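You operate a simulated robot arm through the tools that you are given. There is no shell and no other tool. Be economical: measure what you need, move in short steps, check, and stop when the job is done.

Carry out the task below with a simulated robot arm. There is one attempt and no reset: what you move stays moved.

Task
Wipe and shut the sugar meter, cap the open juice cup and put it back.
Fine: wipe with the grey cloth and put it back; the cup between cups 26 and 29. Set down upright: short cup.
Where things are to end (x, y in the base frame): short cup within 40 mm of [880, 70].

Only the result counts: the job must be done as asked and must still hold three seconds after the hand-in. Knocking over, shifting, dropping, spilling or breaking anything else fails it. A push-on lid holds only when it is set on centred and level and pressed home; a screw cap is set on level and turned clockwise until tight. Flat cloth is picked up by pressing the open fingertips on it (5 to 10 N) and closing them slowly along it; thin cloth reads only 2 to 8 mm in the jaws.

Robot
A 7-joint arm with a two-finger parallel gripper on a trunk, on a base that drives. Base frame: it is fixed to the floor where the robot stands at the start and does not move with it; the origin is under the middle of the robot, x ahead of it, y to its left, z up; the surface under the hand at the start is at about z = 880. Units: mm, degrees, N and s.
With the tool pointing down near the work surface it reaches from about 520 to 960 mm from the robot's upright axis, wherever it stands. Its first joint turns from -166.0 to 166.0 degrees. Places, roughly: cool box lid [1000, -400, 1000]; green meter key [600, 0, 900]; grey meter key [600, 0, 900]; meter lid [700, 100, 1000]. Payload 3.91 kg.
The tool frame sits at the grasp point between the pads (the TCP): z along the fingers, y along the line on which they close. The tips reach 30 mm beyond it. Largest opening 110 mm; finger width 20, thickness 10; the body of the gripper, 48 by 112 mm, starts 55 mm behind the TCP.
Orientation is that of the tool frame in the base frame, as a unit quaternion [w, x, y, z]. With the fingers straight down and closing along the base's y, the tool's x points along the base's -x, its y along +y and its z along -z.

Tools
- The arm moves only by the tool jog_arm. Its argument "increments" is a list of rows, each a list of 6 numbers: the shift along the tool's x, y, z in mm, then the turn, a rotation vector about the tool's x, y, z in degrees. In form: [[dx, dy, dz, ax, ay, az], ...]. A call has 1 to 12 rows; each row shifts and turns the commanded pose from where the row before left it, along the tool's axes as they then stand. "gripper" is the opening in per cent of the stroke, from 0 (shut) to 100 (fully open), set as the call begins (left out, the last holds). Each row takes 0.2 s and may step no farther than 50 mm and 8.6 degrees from the row before; otherwise, or with a gripper value out of range, the whole call is refused. Where a pose cannot be reached the arm comes as near as it can. A force on the tool above 40 N (or 10 N above the force at the start of the call, whichever is more), or a blocked arm, ends the call early, and 0.2 s more pass. Each finger travels about 72 mm/s and halts on what it meets, pressing with about 24 N; the grip force reading is that of the motor and also rises with nothing between the fingers. The clock runs only during rows and for 0.2 s after the last one: add rows that do not move to give the fingers time. The reply holds the time, the measured pose of the TCP, the force on the tool along the base axes, the opening and the grip force, in the units named above and with some noise, with the torque about the TCP (base axes, N m) and any sound that the robot's microphone picked up.
- Cameras (640 x 400 px; columns grow to the right, rows downward): "scene" is now at [257.1, 9, 1414.7]; the picture's right is [0.11, -0.99, 0.00], its down [-0.57, -0.06, -0.82] and it looks along [0.81, 0.09, -0.57] (base axes); focal length 280 px, centre (320, 200). "wrist" rides on the gripper at [72, 17, -103] in the tool frame; the picture's right is [-0.23, 0.97, 0.00], its down [-0.76, -0.18, -0.62] and it looks along [-0.61, -0.14, 0.78] (tool axes); focal length 222 px, centre (320, 200). There is no depth. A picture from a camera that has moved, and an enlarged one, comes with that camera's place and axes in the base frame and with its lens.
- capture(camera): a new picture of that camera. No time passes.
- slide_trunk(by): slides the trunk up (or, below 0, down) by that many mm; the arm and the scene camera ride with it, the base frame stays. It gives what a move gives, with no picture.
- base_move(legs): drives the robot by 1 to 6 legs, each [ahead, left, turn to the left] in mm, mm and degrees, along the robot's own axes; the way and the turn of a leg run together, so that a leg with both is an arc; at most 1500 mm and 180 degrees a leg. The arm and the cameras ride along, it lands a little off, and it stops where it bumps. It gives what a move gives.
- turn_head(pan, tilt): turns the head with the scene camera to pan (to the left, within 86 degrees either way) and tilt (down, from -29 to 69), counted from straight ahead of the robot. It gives what a move gives.
- enlarge(camera, box): a new picture of the part [left, top, right, bottom] of that camera's present view, enlarged. No time passes.
- sign_off(): hands the job in; it is judged then, once.

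Go step by step. Nothing tells you exact positions but the pictures and the camera data: compare them with the known pose of the tool, close in by small moves and look again before you grip or let go. The budget is 120 turns and 98 pictures, counting those below and the enlarged ones. Unless the task says otherwise, let go and move clear before handing in, and close with one line.

The tools are called after "Emit:" as a command line: name --pt "numbers of a row" for each row, then --argument value for the rest, lists and objects as JSON in quotes. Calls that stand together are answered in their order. jog_arm: Moves the arm, as the interface text tells. Its arguments: {"type":"object","properties":{"increments":{"type":"array","items":{"type":"array","items":{"type":"number"}}},"gripper":{"type":"number"}},"required":["increments"]} The other tools are called the same way: slide_trunk (by) slides the trunk up or down; base_move (legs) drives the base; turn_head (pan, tilt) turns the head that bears the scene camera; capture (camera) takes a picture; enlarge (camera, box) takes an enlarged picture of a part of a camera's view; sign_off () hands the job in.

At the start:

```text
clock: 0.0
ee_pos: [533.7, 157.2, 1221.8]
orientation: [0.0, -0.001, 1.0, 0.0]
wrist_force: [0.2, 0.1, -0.4]
torque: [0.0, 0.0, -0.04]
opening: 109.9
finger_force: 0.0
trunk travel left (down, up): [-600.0, 82.0]
robot x, y, heading: [4.8, 0.7, -0.0]
head pan, tilt: [6.2, 35.0]
```

scene: 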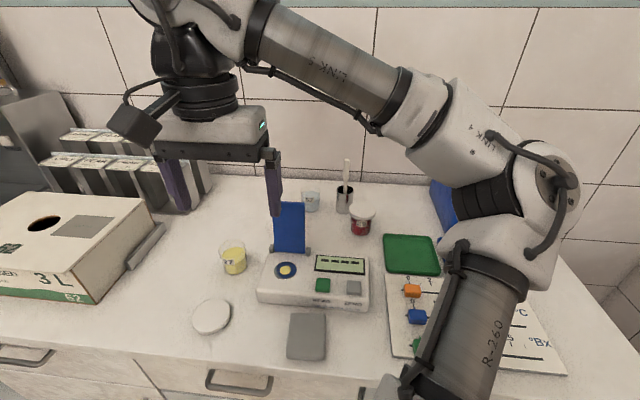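
wrist: 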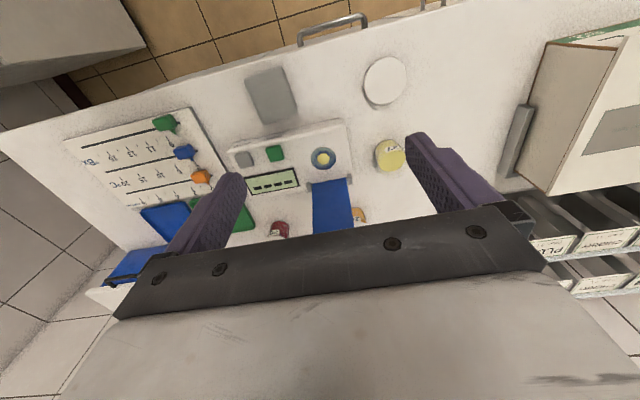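

I see the sugar meter with a raised blue lid, an open yellow juice cup, a white round lid, a grey cloth in front, and cups behind. I will look closer before moving.

Emit:
enlarge --camera "scene" --box '[180, 170, 400, 370]'

Emit:
enlarge --camera "scene" --box '[360, 180, 580, 380]'

Emit:
enlarge --camera "wrist" --box '[220, 40, 440, 250]'

Emit:
enlarge --camera "scene" --box '[0, 80, 220, 280]'

```text
2.00 times, centred on (290, 270) of scene
camera zoom: at [257.1, 9.0, 1414.7], right [0.11, -0.99, 0.0], down [-0.57, -0.06, -0.82], along [0.81, 0.09, -0.57], focal length 561 px, centre (380, 60)
```

zoom: 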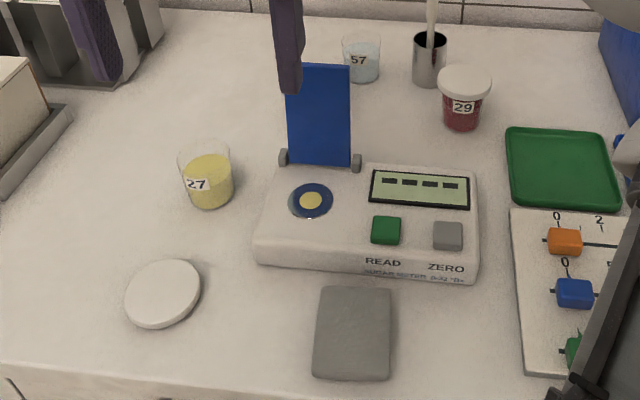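

```text
2.00 times, centred on (470, 280) of scene
camera zoom: at [257.1, 9.0, 1414.7], right [0.11, -0.99, 0.0], down [-0.57, -0.06, -0.82], along [0.81, 0.09, -0.57], focal length 561 px, centre (20, 40)
```

zoom: 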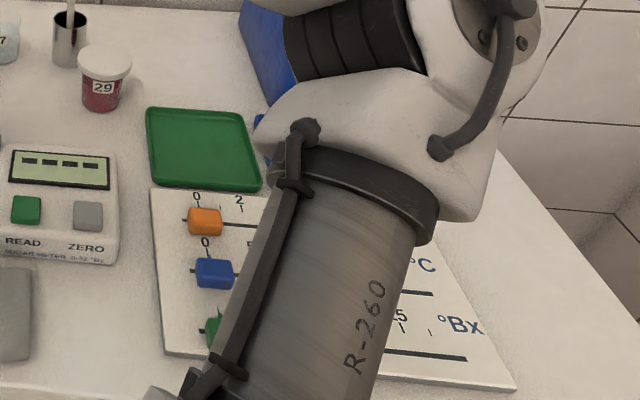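

```text
1.90 times, centred on (330, 145) of wrist
camera zoom: at [459.9, 171.6, 1325.7], right [0.23, 0.97, 0.0], down [0.76, -0.18, 0.62], along [0.61, -0.14, -0.78], focal length 423 px, centre (301, 305)
```

zoom: 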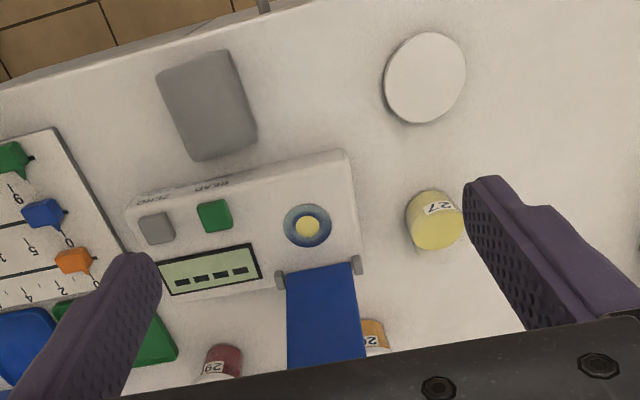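

```text
2.00 times, centred on (110, 180) of scene
camera zoom: at [257.1, 9.0, 1414.7], right [0.11, -0.99, 0.0], down [-0.57, -0.06, -0.82], along [0.81, 0.09, -0.57], focal length 561 px, centre (740, 240)
```

zoom: 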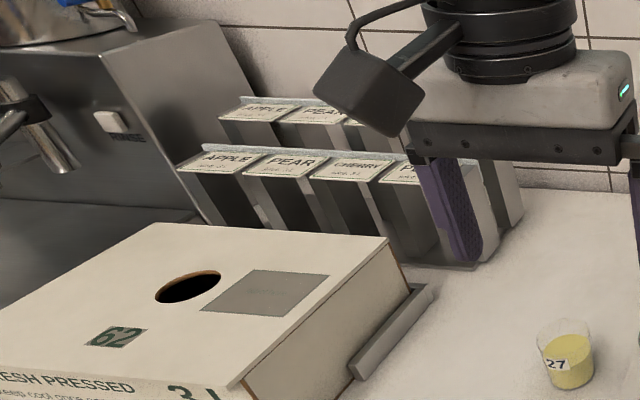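

Rough estimates (base frame): cloth about (548, 69), prism about (670, 134) on the meter, lid disc about (565, 268), cup 27 about (698, 269). I move above the cloth and look.

Emit:
jog_arm --pt "-2.4 -14.7 36.7 0 0 0" --pt "-2.4 -14.7 36.7 0 0 0" --pt "-2.4 -14.7 36.7 0 0 0" --pt "-2.4 -14.7 36.7 0 0 0" --pt "-2.4 -14.7 36.7 0 0 0" --pt "-2.4 -14.7 36.7 0 0 0" --pt "0 0 0 0 0 0" --gripper 60

Emit:
capture --camera "wrist"

Emit:
capture --camera "scene"

```text
clock: 1.6
ee_pos: [547.5, 67.4, 1003.4]
orientation: [0.0, 0.0, 1.0, 0.0]
wrist_force: [0.0, -0.8, -0.4]
torque: [0.02, 0.0, -0.01]
opening: 66.2
finger_force: 0.1
trunk travel left (down, up): [-600.0, 82.0]
robot x, y, heading: [2.3, -1.6, 0.2]
head pan, tilt: [6.2, 35.0]
```

```text
91 pictures are left
camera wrist: at [473.4, 82.3, 1106.3], right [0.23, 0.97, 0.0], down [0.76, -0.18, 0.62], along [0.61, -0.14, -0.78], focal length 222 px, centre (320, 200)
```

wrist: 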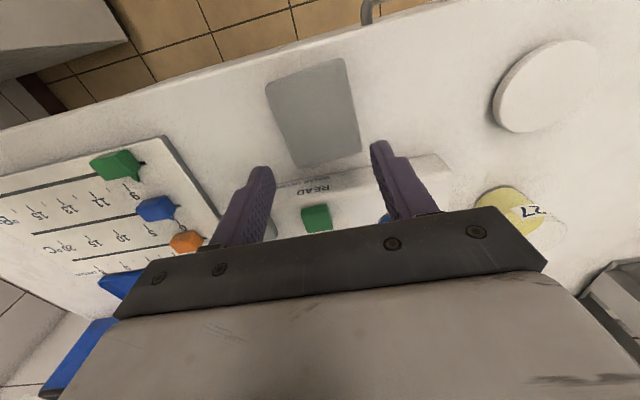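

```text
90 pictures are left
camera scene: at [257.1, 9.1, 1414.7], right [0.11, -0.99, 0.0], down [-0.57, -0.06, -0.82], along [0.81, 0.09, -0.57], focal length 280 px, centre (320, 200)
```

scene: 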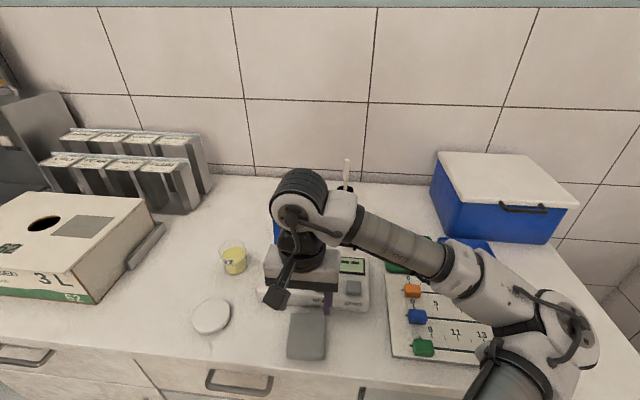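

The cloth spans about x 504–594, y 26–99. I lower the tips just above its centre.

Emit:
jog_arm --pt "-0.5 -2 28 0 0 0" --pt "-0.5 -2 28 0 0 0" --pt "0 0 23 0 0 0" --pt "0 0 0 0 0 0" --gripper 50

Emit:
jog_arm --pt "0 0 2 0 0 0" --pt "0 0 2 0 0 0" --pt "0 0 2 0 0 0" --pt "0 0 0 0 0 0"

Emit:
capture --camera "wrist"

```text
clock: 2.4
ee_pos: [547.6, 64.6, 939.2]
orientation: [0.003, -0.001, 1.0, 0.001]
wrist_force: [-7.2, -2.6, 17.0]
torque: [-0.13, 0.23, -0.08]
opening: 55.0
finger_force: 0.1
trunk travel left (down, up): [-600.0, 82.0]
robot x, y, heading: [0.3, -0.7, 0.3]
head pan, tilt: [6.2, 35.0]
stopped in row 3: the force on the tool passed its limit at 68 N (the readings are from after the stop); the commanded pose is now the measured one
```

```text
clock: 2.9
ee_pos: [546.6, 63.5, 939.3]
orientation: [0.006, 0.0, 1.0, 0.002]
wrist_force: [-6.9, 0.6, 28.3]
torque: [-0.24, 0.35, 0.01]
opening: 55.0
finger_force: 0.0
trunk travel left (down, up): [-600.0, 82.0]
robot x, y, heading: [-0.3, 2.4, 0.0]
head pan, tilt: [6.2, 35.0]
stopped in row 2: the force on the tool passed its limit at 44 N (the readings are from after the stop); the commanded pose is now the measured one
```

```text
89 pictures are left
camera wrist: at [473.7, 78.5, 1041.4], right [0.23, 0.97, 0.01], down [0.75, -0.18, 0.63], along [0.62, -0.14, -0.78], focal length 222 px, centre (320, 200)
```

wrist: 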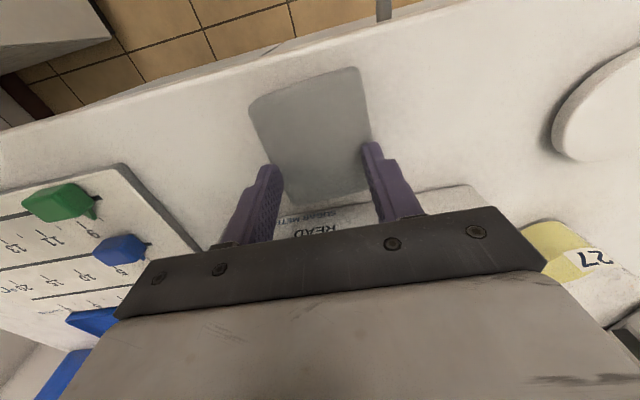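

Contact came about 20 mm higher than expected. I look from the scene camera before going on.

Emit:
enlarge --camera "scene" --box '[230, 220, 400, 380]'

Emit:
enlarge --camera "wrist" --box '[220, 50, 440, 250]'

```text
2.50 times, centred on (315, 300) of scene
camera zoom: at [254.5, 8.7, 1415.5], right [0.11, -0.99, 0.0], down [-0.57, -0.06, -0.82], along [0.82, 0.09, -0.57], focal length 701 px, centre (332, -50)
```

zoom: 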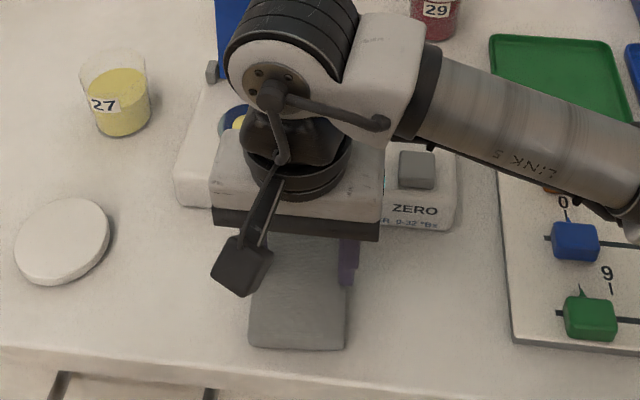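

```text
2.00 times, centred on (330, 150) of wrist
camera zoom: at [473.7, 78.5, 1041.4], right [0.23, 0.97, 0.01], down [0.75, -0.18, 0.63], along [0.62, -0.14, -0.78], focal length 444 px, centre (300, 300)
```

zoom: 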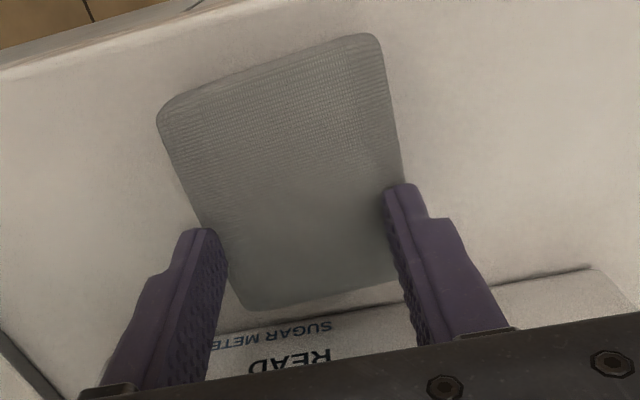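

Emit:
enlarge --camera "scene" --box '[290, 280, 350, 320]'

Emit:
enlarge --camera "wrist" --box '[240, 140, 320, 190]'

Emit:
enlarge --camera "wrist" --box '[340, 110, 440, 180]'

```text
10.00 times, centred on (320, 300) of scene
camera zoom: at [254.5, 8.7, 1415.5], right [0.11, -0.99, 0.0], down [-0.57, -0.06, -0.82], along [0.82, 0.09, -0.57], focal length 2804 px, centre (320, -800)
```

zoom: 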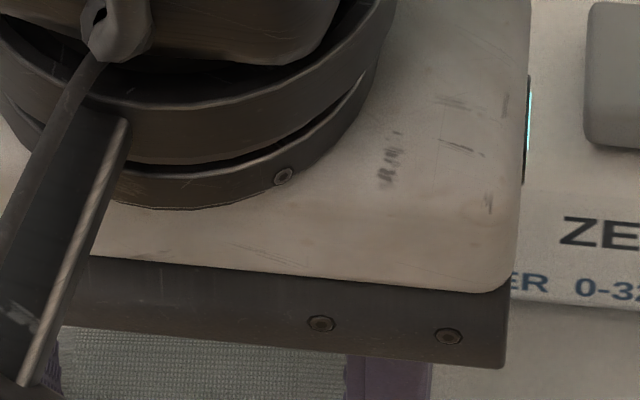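

```text
8.00 times, centred on (280, 165) of wrist
camera zoom: at [473.7, 78.5, 1041.4], right [0.23, 0.97, 0.01], down [0.75, -0.18, 0.63], along [0.62, -0.14, -0.78], focal length 1777 px, centre (640, 480)
```

zoom: 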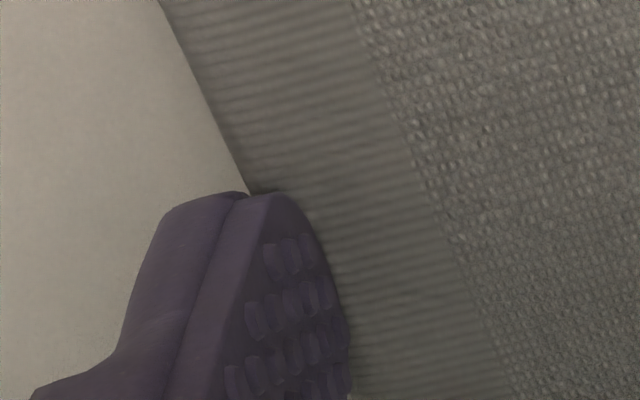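

```text
5.71 times, centred on (390, 145) of wrist
camera zoom: at [473.7, 78.5, 1041.4], right [0.23, 0.97, 0.01], down [0.75, -0.18, 0.63], along [0.62, -0.14, -0.78], focal length 1269 px, centre (-80, 514)
```

zoom: 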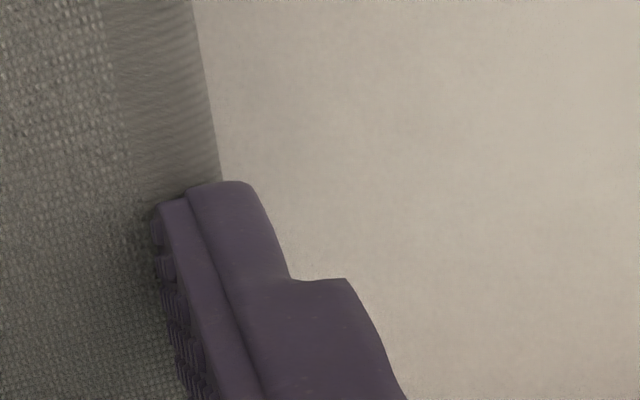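

Emit:
jog_arm --pt "0 0 -8 0 0 0" --pt "0 0 -8 0 0 0" --pt "0 0 0 0 0 0"

Emit:
capture --camera "wrist"

```text
clock: 3.7
ee_pos: [550.1, 64.4, 951.5]
orientation: [0.003, 0.0, 1.0, 0.002]
wrist_force: [0.6, -0.2, 0.1]
torque: [0.0, -0.02, -0.01]
opening: 54.9
finger_force: 0.1
trunk travel left (down, up): [-600.0, 82.0]
robot x, y, heading: [0.0, 1.9, 0.0]
head pan, tilt: [6.2, 35.0]
```

```text
83 pictures are left
camera wrist: at [475.7, 79.0, 1055.0], right [0.23, 0.97, 0.0], down [0.76, -0.18, 0.63], along [0.61, -0.14, -0.78], focal length 222 px, centre (320, 200)
```

wrist: 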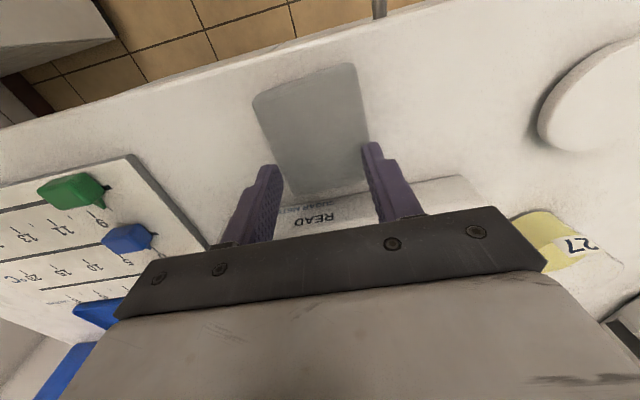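

Emit:
jog_arm --pt "0 -1 4 0 0 0" --pt "0 0 4 0 0 0" --pt "0 0 0 0 0 0" --gripper 40

Emit:
jog_arm --pt "0 0 1 0 0 0" --pt "0 0 1 0 0 0" --pt "0 0 0 0 0 0"

Emit:
jog_arm --pt "0 0 1 0 0 0" --pt "0 0 1 0 0 0" --pt "0 0 0 0 0 0"

```text
clock: 4.5
ee_pos: [550.7, 63.1, 943.6]
orientation: [0.005, 0.0, 1.0, 0.002]
wrist_force: [0.1, -0.7, -0.3]
torque: [-0.01, 0.03, 0.03]
opening: 43.9
finger_force: 0.0
trunk travel left (down, up): [-600.0, 82.0]
robot x, y, heading: [-0.8, -0.1, -0.2]
head pan, tilt: [6.2, 35.0]
```

```text
clock: 5.3
ee_pos: [549.6, 62.6, 941.4]
orientation: [0.003, -0.001, 1.0, 0.001]
wrist_force: [-0.2, -0.2, 0.0]
torque: [0.0, 0.01, -0.04]
opening: 43.7
finger_force: 0.0
trunk travel left (down, up): [-600.0, 82.0]
robot x, y, heading: [-3.0, -1.1, 0.1]
head pan, tilt: [6.2, 35.0]
```

```text
clock: 6.1
ee_pos: [550.9, 62.0, 940.1]
orientation: [0.002, 0.0, 1.0, 0.002]
wrist_force: [1.5, -0.9, 0.1]
torque: [0.01, -0.01, -0.05]
opening: 44.1
finger_force: 0.0
trunk travel left (down, up): [-600.0, 82.0]
robot x, y, heading: [0.0, 0.1, 0.0]
head pan, tilt: [6.2, 35.0]
```

Emit:
jog_arm --pt "0 0 1 0 0 0" --pt "0 0 1 0 0 0" --pt "0 0 0 0 0 0"

Emit:
jog_arm --pt "0 0 1 0 0 0" --pt "0 0 1 0 0 0" --pt "0 0 0 0 0 0"

```text
clock: 6.9
ee_pos: [549.6, 62.8, 939.2]
orientation: [0.005, 0.002, 1.0, 0.002]
wrist_force: [-0.7, -0.7, 8.9]
torque: [-0.13, 0.07, -0.03]
opening: 44.5
finger_force: 0.2
trunk travel left (down, up): [-600.0, 82.0]
robot x, y, heading: [-1.8, 1.5, 0.2]
head pan, tilt: [6.2, 35.0]
```

```text
clock: 7.7
ee_pos: [550.4, 63.5, 938.7]
orientation: [0.006, 0.001, 1.0, 0.001]
wrist_force: [6.7, -0.5, 34.2]
torque: [-0.22, 0.02, -0.05]
opening: 44.1
finger_force: 0.2
trunk travel left (down, up): [-600.0, 82.0]
robot x, y, heading: [-0.2, 1.5, -0.1]
head pan, tilt: [6.2, 35.0]
```

Firm contact at TCP z ≈ 939. I ease to about 8 N and close slowly in small steps.

Emit:
jog_arm --pt "0 0 -1 0 0 0" --pt "0 0 -1 0 0 0" --pt "0 0 0 0 0 0"

Emit:
jog_arm --pt "0 0 0 0 0 0" --pt "0 0 0 0 0 0" --gripper 34

Emit:
capture --camera "wrist"

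```text
clock: 8.5
ee_pos: [549.9, 62.1, 940.3]
orientation: [0.003, 0.0, 1.0, 0.003]
wrist_force: [4.5, -0.4, 16.6]
torque: [-0.13, -0.08, -0.04]
opening: 44.0
finger_force: 0.2
trunk travel left (down, up): [-600.0, 82.0]
robot x, y, heading: [1.2, 2.0, 0.0]
head pan, tilt: [6.2, 35.0]
```

```text
clock: 9.1
ee_pos: [548.3, 62.1, 938.5]
orientation: [0.003, 0.001, 1.0, 0.001]
wrist_force: [-0.1, -2.1, 12.5]
torque: [-0.14, 0.02, -0.01]
opening: 42.8
finger_force: 5.4
trunk travel left (down, up): [-600.0, 82.0]
robot x, y, heading: [1.0, 4.5, 0.1]
head pan, tilt: [6.2, 35.0]
```

```text
82 pictures are left
camera wrist: at [475.2, 77.4, 1042.0], right [0.23, 0.97, 0.0], down [0.76, -0.18, 0.63], along [0.61, -0.14, -0.78], focal length 222 px, centre (320, 200)
```

wrist: 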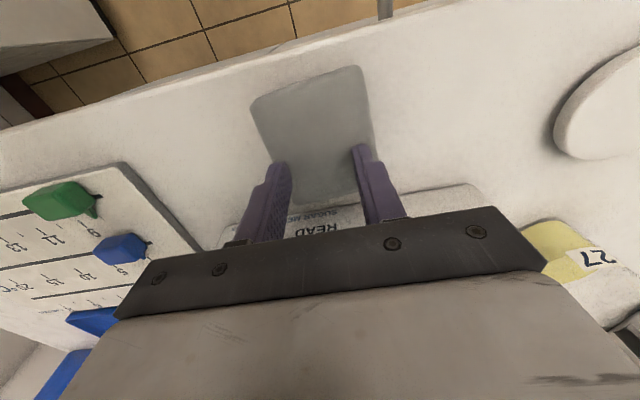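

Emit:
jog_arm --pt "0 0 0 0 0 0" --pt "0 0 0 0 0 0" --gripper 28

Emit:
jog_arm --pt "0 0 0 0 0 0" --pt "0 0 0 0 0 0" --gripper 20

Emit:
capture --camera "wrist"

```text
clock: 9.7
ee_pos: [549.0, 62.2, 938.2]
orientation: [0.004, 0.0, 1.0, 0.002]
wrist_force: [-2.9, -2.6, 8.7]
torque: [-0.18, 0.15, -0.01]
opening: 34.1
finger_force: 3.0
trunk travel left (down, up): [-600.0, 82.0]
robot x, y, heading: [2.2, -2.2, -0.1]
head pan, tilt: [6.2, 35.0]
```

```text
clock: 10.3
ee_pos: [549.4, 62.7, 938.6]
orientation: [0.004, 0.0, 1.0, 0.002]
wrist_force: [-0.6, -2.0, 7.6]
torque: [-0.09, 0.09, -0.02]
opening: 23.4
finger_force: 2.4
trunk travel left (down, up): [-600.0, 82.0]
robot x, y, heading: [-3.2, -0.4, -0.1]
head pan, tilt: [6.2, 35.0]
```

```text
81 pictures are left
camera wrist: at [475.7, 77.6, 1042.0], right [0.23, 0.97, 0.01], down [0.76, -0.18, 0.63], along [0.61, -0.14, -0.78], focal length 222 px, centre (320, 200)
```

wrist: 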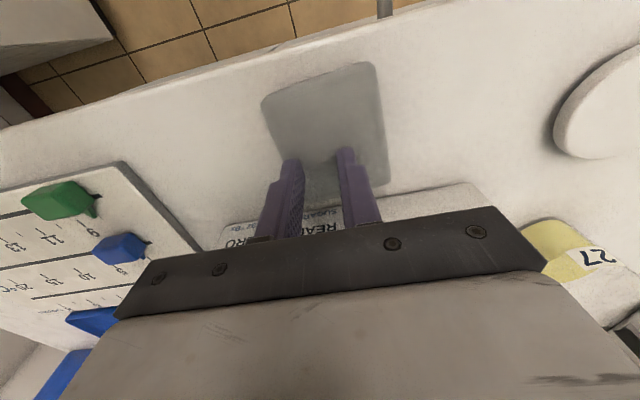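

Emit:
jog_arm --pt "0 0 0 0 0 0" --pt "0 0 0 0 0 0" --gripper 12

Emit:
jog_arm --pt "0 0 0 0 0 0" --pt "0 0 0 0 0 0" --gripper 5

Emit:
jog_arm --pt "0 0 0 0 0 0" --pt "0 0 0 0 0 0" --gripper 0

Emit:
capture --camera "wrist"

```text
clock: 10.9
ee_pos: [550.1, 62.4, 938.0]
orientation: [0.005, 0.0, 1.0, 0.001]
wrist_force: [-0.1, -2.0, 7.4]
torque: [-0.1, 0.04, 0.01]
opening: 14.7
finger_force: 2.0
trunk travel left (down, up): [-600.0, 82.0]
robot x, y, heading: [-2.7, -0.3, -0.0]
head pan, tilt: [6.2, 35.0]
```

```text
clock: 11.5
ee_pos: [548.9, 63.6, 938.2]
orientation: [0.004, 0.002, 1.0, 0.001]
wrist_force: [-0.2, -2.4, 6.8]
torque: [-0.08, 0.04, -0.01]
opening: 7.5
finger_force: 1.7
trunk travel left (down, up): [-600.0, 82.0]
robot x, y, heading: [-0.3, 1.1, 0.0]
head pan, tilt: [6.2, 35.0]
```

```text
clock: 12.1
ee_pos: [549.8, 61.3, 939.8]
orientation: [0.004, 0.0, 1.0, 0.001]
wrist_force: [-0.5, -1.2, 7.3]
torque: [-0.03, 0.09, 0.02]
opening: 0.1
finger_force: 24.7
trunk travel left (down, up): [-600.0, 82.0]
robot x, y, heading: [-0.9, 1.2, 0.0]
head pan, tilt: [6.2, 35.0]
```

```text
80 pictures are left
camera wrist: at [475.8, 77.6, 1042.0], right [0.23, 0.97, 0.01], down [0.76, -0.18, 0.63], along [0.61, -0.14, -0.78], focal length 222 px, centre (320, 200)
```

wrist: 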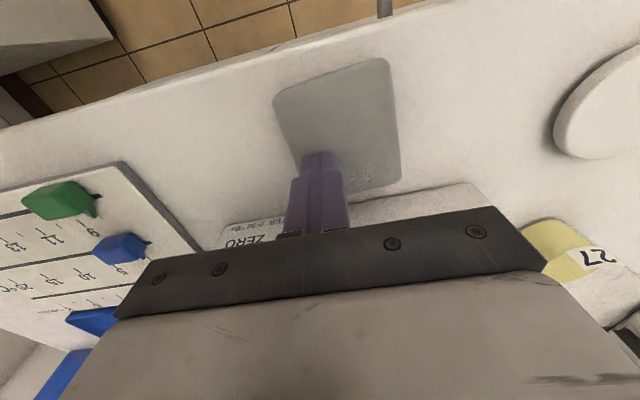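

Emit:
enlarge --camera "wrist" --box '[260, 50, 420, 210]'

Emit:
enlarge --camera "scene" --box '[260, 260, 380, 380]'

```text
2.50 times, centred on (340, 130) of wrist
camera zoom: at [475.8, 77.6, 1042.0], right [0.23, 0.97, 0.01], down [0.76, -0.18, 0.63], along [0.61, -0.14, -0.78], focal length 555 px, centre (270, 375)
```

zoom: 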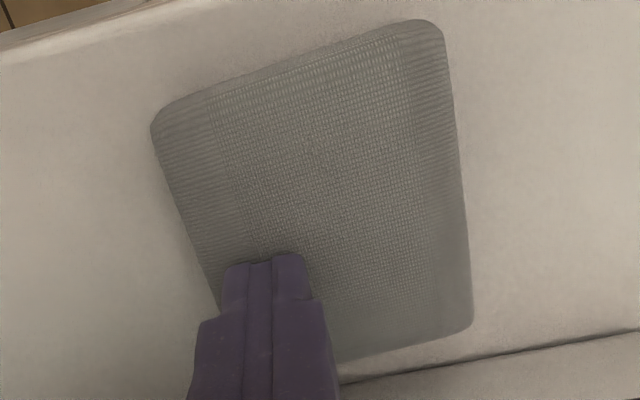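

```text
3.33 times, centred on (320, 320) of scene
camera zoom: at [256.7, 8.9, 1414.8], right [0.11, -0.99, 0.0], down [-0.57, -0.06, -0.82], along [0.81, 0.09, -0.57], focal length 935 px, centre (320, -200)
```

zoom: 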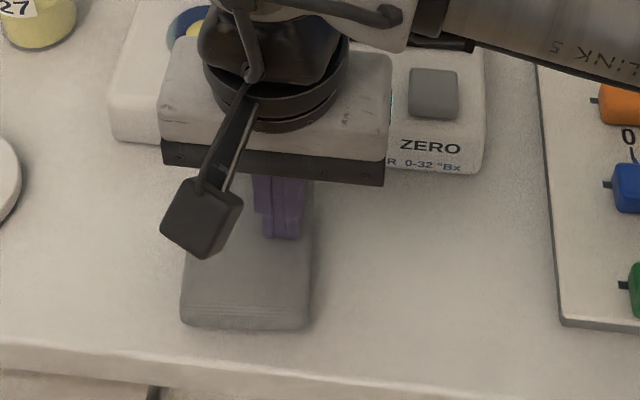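

The cloth slid as one body and is about 28 mm thick (a folded pad on the 880 table), so pinching its top does nothing. I will straddle it: centre now about (551, 78).

Emit:
jog_arm --pt "0 0 -15 0 0 0" --pt "0 0 -15 0 0 0" --pt "0 8 0 0 0 0" --pt "0 8 0 0 0 0" --pt "0 0 0 0 0 0" --pt "0 0 0 0 0 0" --gripper 100

Emit:
capture --camera "wrist"

```text
clock: 13.5
ee_pos: [548.6, 79.3, 967.4]
orientation: [0.003, 0.001, 1.0, 0.002]
wrist_force: [0.0, 0.4, 0.5]
torque: [-0.01, -0.02, -0.01]
opening: 110.1
finger_force: 0.1
trunk travel left (down, up): [-600.0, 82.0]
robot x, y, heading: [1.7, 2.4, 0.2]
head pan, tilt: [6.2, 35.0]
```

```text
77 pictures are left
camera wrist: at [475.3, 93.5, 1070.4], right [0.23, 0.97, 0.0], down [0.76, -0.18, 0.63], along [0.61, -0.14, -0.78], focal length 222 px, centre (320, 200)
```

wrist: 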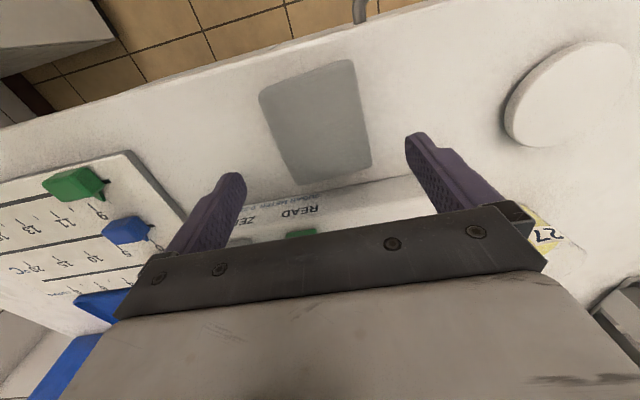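

Emit:
jog_arm --pt "0 0 15 0 0 0" --pt "0 0 15 0 0 0" --pt "0 0 8 0 0 0" --pt "0 0 5 0 0 0" --pt "0 0 4 0 0 0" --pt "0 0 0 0 0 0"

Emit:
capture --camera "wrist"

```text
clock: 14.9
ee_pos: [548.4, 78.8, 920.9]
orientation: [0.003, 0.0, 1.0, 0.002]
wrist_force: [0.7, 0.2, -0.4]
torque: [0.02, 0.01, 0.0]
opening: 110.3
finger_force: 0.1
trunk travel left (down, up): [-600.0, 82.0]
robot x, y, heading: [-2.2, 0.2, -0.1]
head pan, tilt: [6.2, 35.0]
```

```text
76 pictures are left
camera wrist: at [476.2, 93.2, 1024.0], right [0.23, 0.97, 0.0], down [0.76, -0.18, 0.63], along [0.61, -0.14, -0.78], focal length 222 px, centre (320, 200)
```

wrist: 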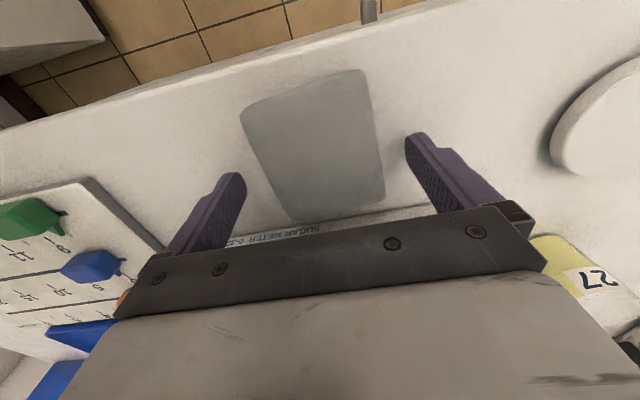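

Tips are below the pad top with no contact, so the straddle works. I close on it.

Emit:
jog_arm --pt "0 0 3 0 0 0" --pt "0 0 0 0 0 0" --pt "0 0 0 0 0 0" --pt "0 0 0 0 0 0" --pt "0 0 0 0 0 0" --gripper 40

Emit:
capture --camera "wrist"

```text
clock: 16.1
ee_pos: [549.5, 79.0, 917.1]
orientation: [0.004, -0.001, 1.0, 0.002]
wrist_force: [-0.2, -0.9, 0.3]
torque: [-0.04, 0.0, 0.02]
opening: 69.6
finger_force: 23.7
trunk travel left (down, up): [-600.0, 82.0]
robot x, y, heading: [-0.7, 2.7, -0.1]
head pan, tilt: [6.2, 35.0]
```

```text
75 pictures are left
camera wrist: at [475.7, 93.5, 1020.9], right [0.23, 0.97, 0.0], down [0.76, -0.18, 0.63], along [0.61, -0.14, -0.78], focal length 222 px, centre (320, 200)
```

wrist: 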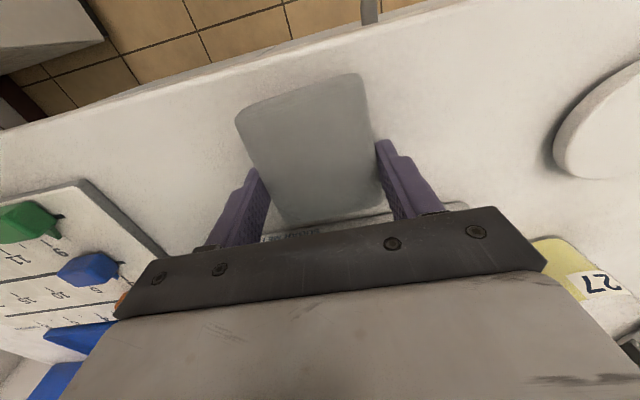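

Emit:
jog_arm --pt "0 0 -10 0 0 0" --pt "0 0 -25 0 0 0" --pt "0 0 -30 0 0 0" --pt "0 0 -28 0 0 0" --pt "-20 10 0 0 0 0" --pt "-20 15 0 0 0 0" --pt "-25 15 0 0 0 0" --pt "-25 15 0 0 0 0" --pt "-20 0 0 0 0 0" --pt "0 0 0 0 0 0"

Emit:
capture --camera "wrist"

Emit:
capture --camera "scene"

```text
clock: 18.3
ee_pos: [659.6, 132.7, 1010.9]
orientation: [0.003, 0.001, 1.0, 0.001]
wrist_force: [0.4, -0.2, -0.1]
torque: [0.0, 0.02, -0.01]
opening: 69.1
finger_force: 24.2
trunk travel left (down, up): [-600.0, 82.0]
robot x, y, heading: [-0.4, -0.2, 0.2]
head pan, tilt: [6.2, 35.0]
```

```text
74 pictures are left
camera wrist: at [585.5, 147.9, 1114.1], right [0.23, 0.97, 0.0], down [0.76, -0.18, 0.63], along [0.61, -0.14, -0.78], focal length 222 px, centre (320, 200)
```

wrist: 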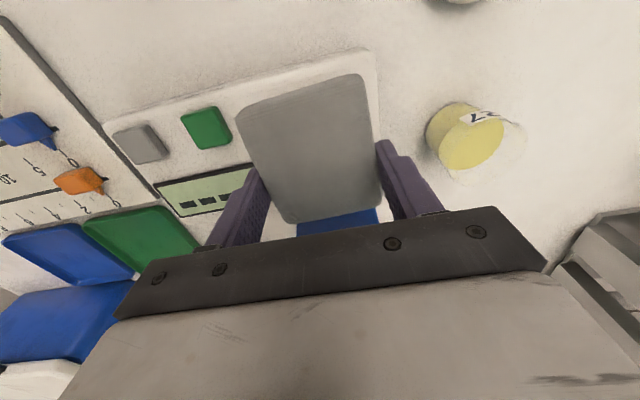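

```text
73 pictures are left
camera scene: at [257.1, 9.0, 1414.7], right [0.11, -0.99, 0.0], down [-0.57, -0.06, -0.82], along [0.81, 0.09, -0.57], focal length 280 px, centre (320, 200)
```

scene: 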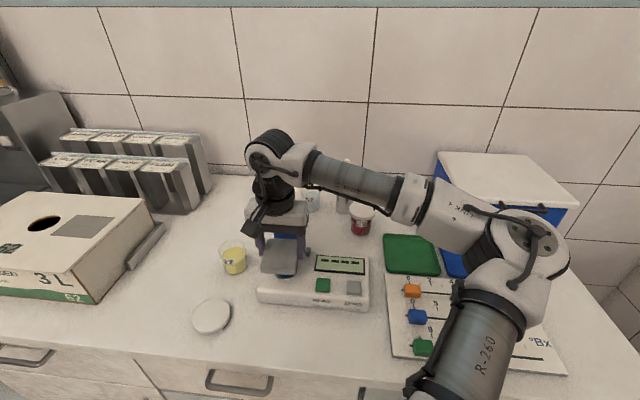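

The pad is held and sits over the prism at (670, 132). I lower it to contact.

Emit:
jog_arm --pt "-4 0 15 0 0 0" --pt "-2 0 14 0 0 0" --pt "0 0 4 0 0 0" --pt "0 0 3 0 0 0" --pt "0 0 0 0 0 0"

Emit:
jog_arm --pt "0 0 1.5 0 0 0" --pt "0 0 1.5 0 0 0" --pt "0 0 1.5 0 0 0" --pt "0 0 0 0 0 0"

Emit:
jog_arm --pt "0 0 1 0 0 0" --pt "0 0 1 0 0 0" --pt "0 0 1 0 0 0" --pt "0 0 0 0 0 0"

```text
clock: 19.5
ee_pos: [664.8, 133.4, 975.3]
orientation: [0.003, 0.0, 1.0, 0.002]
wrist_force: [-0.3, 0.3, -0.8]
torque: [-0.02, 0.01, 0.0]
opening: 69.5
finger_force: 23.7
trunk travel left (down, up): [-600.0, 82.0]
robot x, y, heading: [1.2, -0.5, -0.2]
head pan, tilt: [6.2, 35.0]
```

```text
clock: 20.5
ee_pos: [665.1, 132.3, 970.4]
orientation: [0.003, 0.0, 1.0, 0.002]
wrist_force: [-0.6, 0.7, -1.1]
torque: [0.03, -0.04, -0.02]
opening: 69.1
finger_force: 24.0
trunk travel left (down, up): [-600.0, 82.0]
robot x, y, heading: [0.3, 2.0, 0.1]
head pan, tilt: [6.2, 35.0]
```

```text
clock: 21.5
ee_pos: [664.6, 132.2, 968.9]
orientation: [0.004, 0.001, 1.0, 0.001]
wrist_force: [0.8, -0.8, -1.1]
torque: [-0.02, 0.03, 0.03]
opening: 69.5
finger_force: 24.5
trunk travel left (down, up): [-600.0, 82.0]
robot x, y, heading: [1.4, -0.5, -0.5]
head pan, tilt: [6.2, 35.0]
```

Emit:
jog_arm --pt "0 0 1 0 0 0" --pt "0 0 1 0 0 0" --pt "0 0 1 0 0 0" --pt "0 0 0 0 0 0"

Emit:
jog_arm --pt "0 0 1 0 0 0" --pt "0 0 1 0 0 0" --pt "0 0 0 0 0 0"

Emit:
jog_arm --pt "0 0 1 0 0 0" --pt "0 0 1 0 0 0" --pt "0 0 0 0 0 0"

```text
clock: 22.5
ee_pos: [665.6, 134.2, 966.6]
orientation: [0.004, 0.0, 1.0, 0.002]
wrist_force: [0.2, -0.5, -0.5]
torque: [0.03, -0.02, 0.01]
opening: 69.3
finger_force: 23.7
trunk travel left (down, up): [-600.0, 82.0]
robot x, y, heading: [3.3, 0.1, 0.1]
head pan, tilt: [6.2, 35.0]
```

```text
clock: 23.3
ee_pos: [665.9, 134.8, 963.9]
orientation: [0.005, 0.001, 1.0, 0.002]
wrist_force: [0.4, -0.5, 0.8]
torque: [-0.06, 0.0, 0.02]
opening: 69.1
finger_force: 24.6
trunk travel left (down, up): [-600.0, 82.0]
robot x, y, heading: [-1.3, 2.8, -0.0]
head pan, tilt: [6.2, 35.0]
```

```text
clock: 24.1
ee_pos: [665.0, 134.2, 963.9]
orientation: [0.005, 0.001, 1.0, 0.002]
wrist_force: [5.5, -0.7, 18.9]
torque: [-0.31, 0.1, 0.09]
opening: 69.1
finger_force: 23.9
trunk travel left (down, up): [-600.0, 82.0]
robot x, y, heading: [0.5, -0.8, -0.0]
head pan, tilt: [6.2, 35.0]
```

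Contact at about 19 N. I ease off a little and rub.

Emit:
jog_arm --pt "0 0 -0.8 0 0 0" --pt "5 0 0 0 0 0" --pt "5 0 0 0 0 0" --pt "0 5 0 0 0 0" --pt "-5 5 0 0 0 0" --pt "-5 -5 0 0 0 0" --pt "0 -7 0 0 0 0" --pt "0 -7 0 0 0 0" --pt "0 9 0 0 0 0" --pt "0 0 0 0 0 0"

Emit:
jog_arm --pt "-4 0 0 0 0 0" --pt "4 0 0 0 0 0" --pt "6 0 0 0 0 0" --pt "6 0 0 0 0 0" --pt "-6 0 0 0 0 0" --pt "-6 0 0 0 0 0" --pt "0 6 0 0 0 0" --pt "0 6 0 0 0 0" --pt "0 -8 0 0 0 0" --pt "0 -8 0 0 0 0" --pt "0 4 0 0 0 0" --pt "0 0 0 0 0 0"

```text
clock: 26.3
ee_pos: [663.6, 131.4, 963.9]
orientation: [0.005, 0.001, 1.0, 0.0]
wrist_force: [2.1, -7.3, 14.9]
torque: [-0.24, -0.02, -0.02]
opening: 68.9
finger_force: 24.2
trunk travel left (down, up): [-600.0, 82.0]
robot x, y, heading: [0.6, -0.9, 0.1]
head pan, tilt: [6.2, 35.0]
```

```text
clock: 28.9
ee_pos: [663.9, 132.4, 962.4]
orientation: [0.004, 0.002, 1.0, 0.0]
wrist_force: [-0.7, -7.0, 15.4]
torque: [-0.2, 0.02, 0.02]
opening: 68.9
finger_force: 23.9
trunk travel left (down, up): [-600.0, 82.0]
robot x, y, heading: [0.5, -0.3, -0.3]
head pan, tilt: [6.2, 35.0]
```

Emit:
jog_arm --pt "0 0 -10 0 0 0" --pt "0 0 -20 0 0 0" --pt "0 0 -20 0 0 0" --pt "25 -15 0 0 0 0" --pt "30 -20 0 0 0 0" --pt "30 -20 0 0 0 0" --pt "29 -14 0 0 0 0" --pt "0 0 0 0 0 0"

Emit:
capture --camera "wrist"

Emit:
enlarge --camera "scene" --box '[240, 230, 380, 330]'

```text
clock: 30.7
ee_pos: [550.0, 63.0, 1010.7]
orientation: [0.003, 0.0, 1.0, 0.002]
wrist_force: [0.4, -0.3, -0.8]
torque: [-0.01, 0.03, -0.01]
opening: 69.0
finger_force: 23.7
trunk travel left (down, up): [-600.0, 82.0]
robot x, y, heading: [2.2, 1.3, -0.1]
head pan, tilt: [6.2, 35.0]
```

```text
72 pictures are left
camera wrist: at [476.5, 77.7, 1114.7], right [0.23, 0.97, 0.0], down [0.76, -0.18, 0.63], along [0.61, -0.14, -0.78], focal length 222 px, centre (320, 200)
```

wrist: 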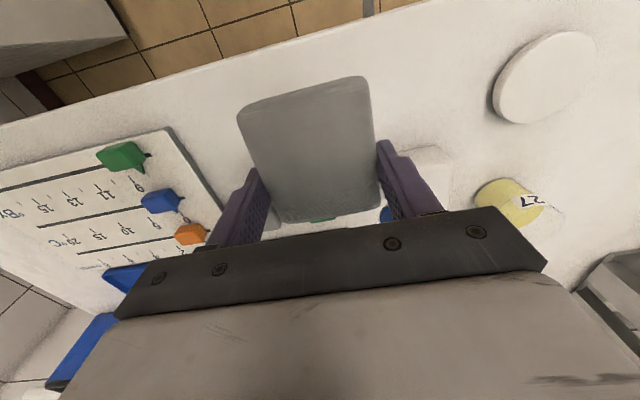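

```text
4.00 times, centred on (310, 280) of scene
camera zoom: at [257.3, 9.1, 1414.7], right [0.11, -0.99, 0.0], down [-0.57, -0.06, -0.82], along [0.81, 0.09, -0.57], focal length 1122 px, centre (360, -120)
```

zoom: 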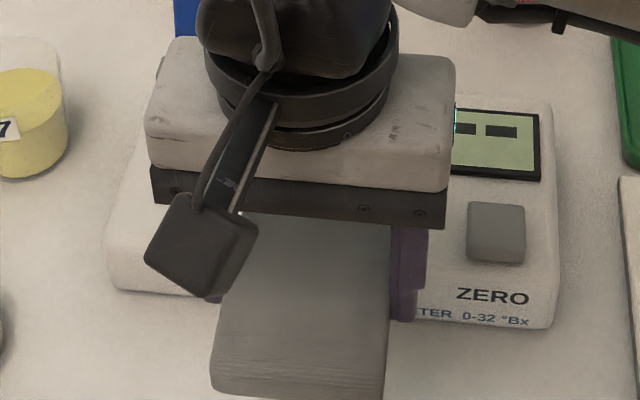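

The hand hides the prism; I swing aside to check it while still holding the pad.

Emit:
jog_arm --pt "0 -30 -10 0 0 0" --pt "0 -40 -10 0 0 0" --pt "0 -40 0 0 0 0" --pt "0 0 0 0 0 0"

Emit:
enlarge --camera "scene" --box '[240, 200, 380, 320]'

```text
clock: 31.7
ee_pos: [550.7, -47.3, 1030.0]
orientation: [0.003, 0.0, 1.0, 0.002]
wrist_force: [0.4, 0.0, -0.3]
torque: [-0.01, 0.0, 0.03]
opening: 68.9
finger_force: 23.7
trunk travel left (down, up): [-600.0, 82.0]
robot x, y, heading: [2.6, -1.8, -0.1]
head pan, tilt: [6.2, 35.0]
```

```text
3.33 times, centred on (310, 260) of scene
camera zoom: at [257.3, 9.2, 1414.7], right [0.11, -0.99, 0.0], down [-0.57, -0.06, -0.82], along [0.81, 0.09, -0.57], focal length 935 px, centre (353, 0)
```

zoom: 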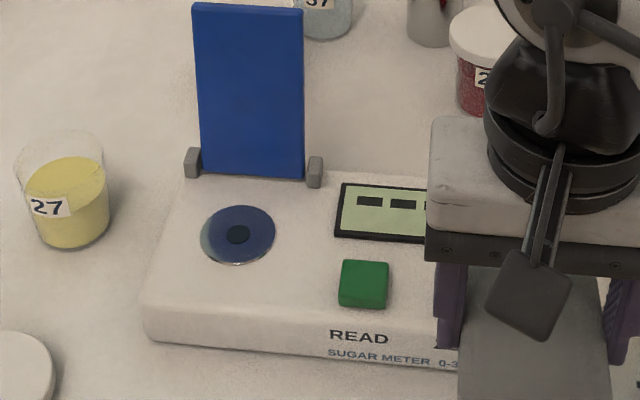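

The prism is clean. I put the pad back at its original spot (549, 63).

Emit:
jog_arm --pt "0 40 0 0 0 0" --pt "0 40 10 0 0 0" --pt "0.5 30 20 0 0 0" --pt "0 0 30 0 0 0" --pt "0 0 30 0 0 0" --pt "0 0 15 0 0 0" --pt "0 0 5 0 0 0" --pt "0 0 0 0 0 0"

Emit:
jog_arm --pt "0 0 1 0 0 0" --pt "0 0 1 0 0 0" --pt "0 0 0 0 0 0"

```text
clock: 33.5
ee_pos: [551.5, 65.0, 920.2]
orientation: [0.004, 0.001, 1.0, 0.002]
wrist_force: [-0.4, -0.2, -0.7]
torque: [0.01, 0.02, 0.05]
opening: 68.9
finger_force: 23.6
trunk travel left (down, up): [-600.0, 82.0]
robot x, y, heading: [-2.5, -0.0, 0.0]
head pan, tilt: [6.2, 35.0]
```

```text
clock: 34.3
ee_pos: [551.3, 66.4, 919.2]
orientation: [0.003, 0.0, 1.0, 0.002]
wrist_force: [0.0, 0.1, -0.7]
torque: [-0.03, 0.0, 0.0]
opening: 68.7
finger_force: 23.8
trunk travel left (down, up): [-600.0, 82.0]
robot x, y, heading: [0.2, 0.7, -0.1]
head pan, tilt: [6.2, 35.0]
```

Emit:
jog_arm --pt "1 -2 1 0 0 0" --pt "0 0 1 0 0 0" --pt "0 0 0 0 0 0"

Emit:
jog_arm --pt "0 0 0.7 0 0 0" --pt "0 0 0.7 0 0 0" --pt "0 0 0 0 0 0"

```text
clock: 35.1
ee_pos: [549.8, 63.3, 917.5]
orientation: [0.003, 0.0, 1.0, 0.002]
wrist_force: [0.1, 0.4, 0.2]
torque: [0.01, -0.01, -0.01]
opening: 68.6
finger_force: 23.4
trunk travel left (down, up): [-600.0, 82.0]
robot x, y, heading: [-2.0, -1.1, -0.0]
head pan, tilt: [6.2, 35.0]
```

```text
clock: 35.9
ee_pos: [550.3, 63.8, 917.8]
orientation: [0.005, 0.001, 1.0, 0.002]
wrist_force: [3.7, -0.8, 16.0]
torque: [-0.27, -0.01, 0.07]
opening: 69.0
finger_force: 23.9
trunk travel left (down, up): [-600.0, 82.0]
robot x, y, heading: [-0.5, -5.1, 0.0]
head pan, tilt: [6.2, 35.0]
```

Emit:
jog_arm --pt "0 0 0 0 0 0" --pt "0 0 0 0 0 0" --pt "0 0 0 0 0 0" --pt "0 0 -10 0 0 0" --pt "0 0 -40 0 0 0" --pt "0 0 -50 0 0 0" --pt "0 0 -50 0 0 0" --pt "0 0 -50 0 0 0" --pt "0 0 -50 0 0 0" --pt "0 0 -20 0 0 0" --pt "0 0 0 0 0 0" --gripper 80

Emit:
jog_arm --pt "-35 8 0 0 0 0" --pt "-40 10 0 0 0 0" --pt "-40 10 0 0 0 0" --pt "-40 10 0 0 0 0" --pt "-40 12 0 0 0 0" --pt "-40 12 0 0 0 0" --pt "-25 9 0 0 0 0" --pt "0 0 0 0 0 0" --pt "0 0 0 0 0 0" --gripper 0

Emit:
capture --camera "wrist"

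Emit:
capture --camera "scene"

```text
clock: 38.3
ee_pos: [550.4, 60.3, 1186.6]
orientation: [0.004, -0.001, 1.0, 0.001]
wrist_force: [0.3, -0.2, -0.3]
torque: [0.0, 0.01, 0.0]
opening: 88.1
finger_force: 0.0
trunk travel left (down, up): [-600.0, 82.0]
robot x, y, heading: [-0.7, -1.0, 0.0]
head pan, tilt: [6.2, 35.0]
```

```text
clock: 40.3
ee_pos: [808.4, 132.7, 1188.9]
orientation: [0.004, 0.001, 1.0, 0.002]
wrist_force: [1.0, 0.6, -0.1]
torque: [0.01, 0.02, 0.05]
opening: 0.1
finger_force: 23.4
trunk travel left (down, up): [-600.0, 82.0]
robot x, y, heading: [1.6, -0.6, -0.2]
head pan, tilt: [6.2, 35.0]
```

```text
69 pictures are left
camera wrist: at [734.3, 146.5, 1291.4], right [0.23, 0.97, 0.0], down [0.76, -0.18, 0.63], along [0.61, -0.14, -0.78], focal length 222 px, centre (320, 200)
```

wrist: 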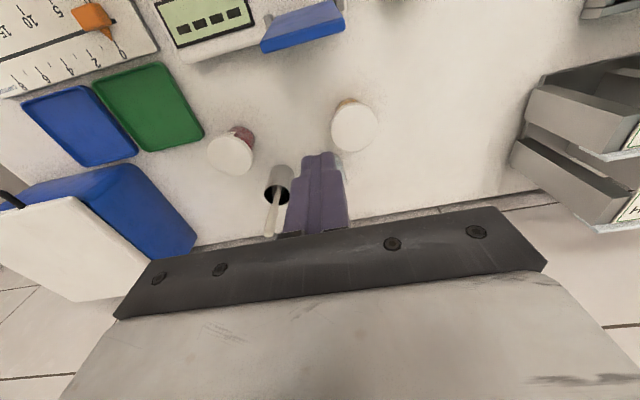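

```text
68 pictures are left
camera scene: at [257.2, 9.1, 1414.7], right [0.11, -0.99, 0.0], down [-0.57, -0.06, -0.82], along [0.81, 0.09, -0.57], focal length 280 px, centre (320, 200)
```

scene: 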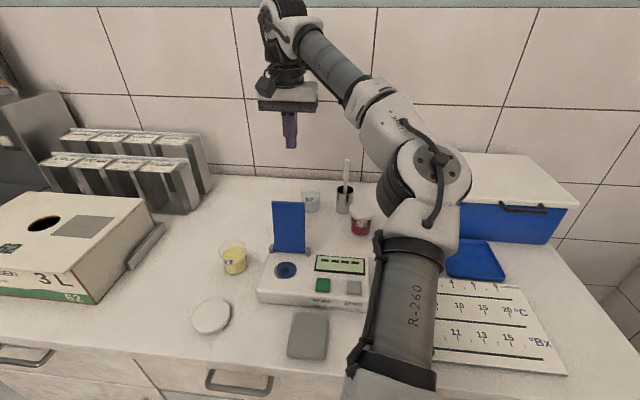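

The lid's top edge is at about x 743, z 1060, nearly upright. I come down behind it and push it forward.

Emit:
jog_arm --pt "0 0 45 0 0 0" --pt "0 0 45 0 0 0" --pt "0 0 45 0 0 0" --pt "10 0 5 0 0 0" --pt "15 0 0 0 0 0" --pt "10 0 0 0 0 0" --pt "0 0 0 0 0 0"

Emit:
capture --camera "scene"

```text
clock: 41.9
ee_pos: [772.8, 132.9, 1046.8]
orientation: [0.004, 0.0, 1.0, 0.002]
wrist_force: [-0.5, 0.6, -0.5]
torque: [0.02, -0.01, 0.0]
opening: 0.0
finger_force: 24.1
trunk travel left (down, up): [-600.0, 82.0]
robot x, y, heading: [-0.4, -0.7, -0.1]
head pan, tilt: [6.2, 35.0]
```

```text
67 pictures are left
camera scene: at [257.2, 9.0, 1414.7], right [0.11, -0.99, 0.0], down [-0.57, -0.06, -0.82], along [0.81, 0.09, -0.57], focal length 280 px, centre (320, 200)
```

scene: 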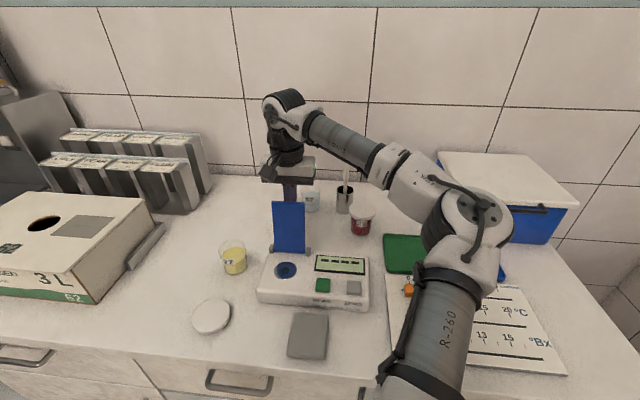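

Emit:
jog_arm --pt "6 0 0 0 0 0" --pt "6 0 0 0 0 0" --pt "6 0 0 0 0 0" --pt "6 0 0 0 0 0" --pt "6 0 0 0 0 0" --pt "6 0 0 0 0 0" --pt "0 0 0 0 0 0"

Emit:
capture --camera "scene"

```text
clock: 43.5
ee_pos: [737.1, 133.0, 1048.0]
orientation: [0.003, 0.001, 1.0, 0.003]
wrist_force: [0.0, -0.7, -0.5]
torque: [-0.01, 0.03, 0.0]
opening: 0.0
finger_force: 23.5
trunk travel left (down, up): [-600.0, 82.0]
robot x, y, heading: [-0.2, 2.9, -0.2]
head pan, tilt: [6.2, 35.0]
```

```text
66 pictures are left
camera scene: at [257.2, 9.0, 1414.7], right [0.11, -0.99, 0.0], down [-0.57, -0.06, -0.82], along [0.81, 0.09, -0.57], focal length 280 px, centre (320, 200)
```

scene: 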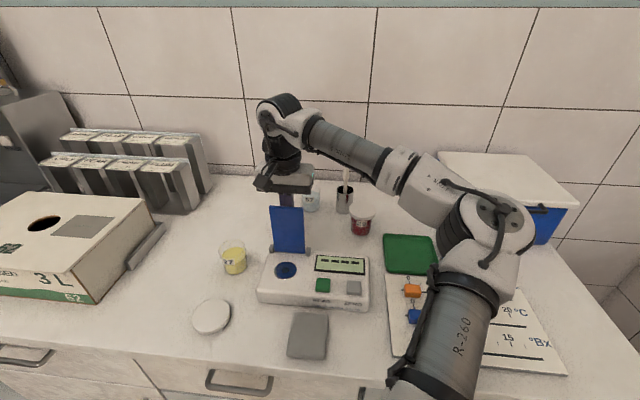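

The lid follows the finger gently. I continue along the arc.

Emit:
jog_arm --pt "8 0 0 0 0 0" --pt "8 0 1 0 0 0" --pt "8 0 3 0 0 0" --pt "8 0 4 0 0 0" --pt "8 0 5 0 0 0" --pt "0 0 0 0 0 0"

Emit:
enlarge --camera "scene" --box '[220, 150, 380, 310]'

```text
clock: 44.9
ee_pos: [697.9, 133.6, 1034.3]
orientation: [0.004, 0.0, 1.0, 0.001]
wrist_force: [0.0, -0.8, -0.5]
torque: [0.0, -0.01, -0.02]
opening: 0.2
finger_force: 24.7
trunk travel left (down, up): [-600.0, 82.0]
robot x, y, heading: [2.2, 1.3, 0.0]
head pan, tilt: [6.2, 35.0]
```

```text
2.50 times, centred on (300, 230) of scene
camera zoom: at [257.2, 9.0, 1414.7], right [0.11, -0.99, 0.0], down [-0.57, -0.06, -0.82], along [0.81, 0.09, -0.57], focal length 701 px, centre (370, 125)
```

zoom: 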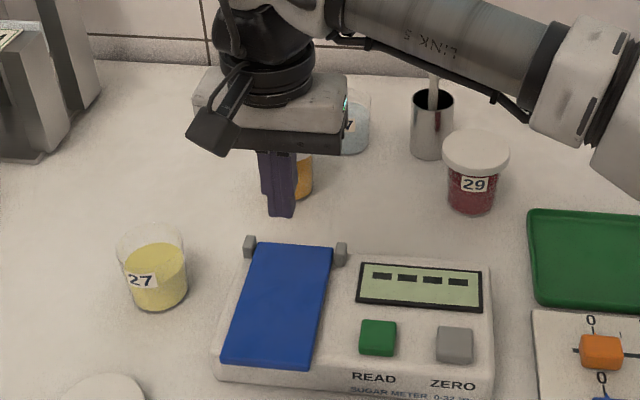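

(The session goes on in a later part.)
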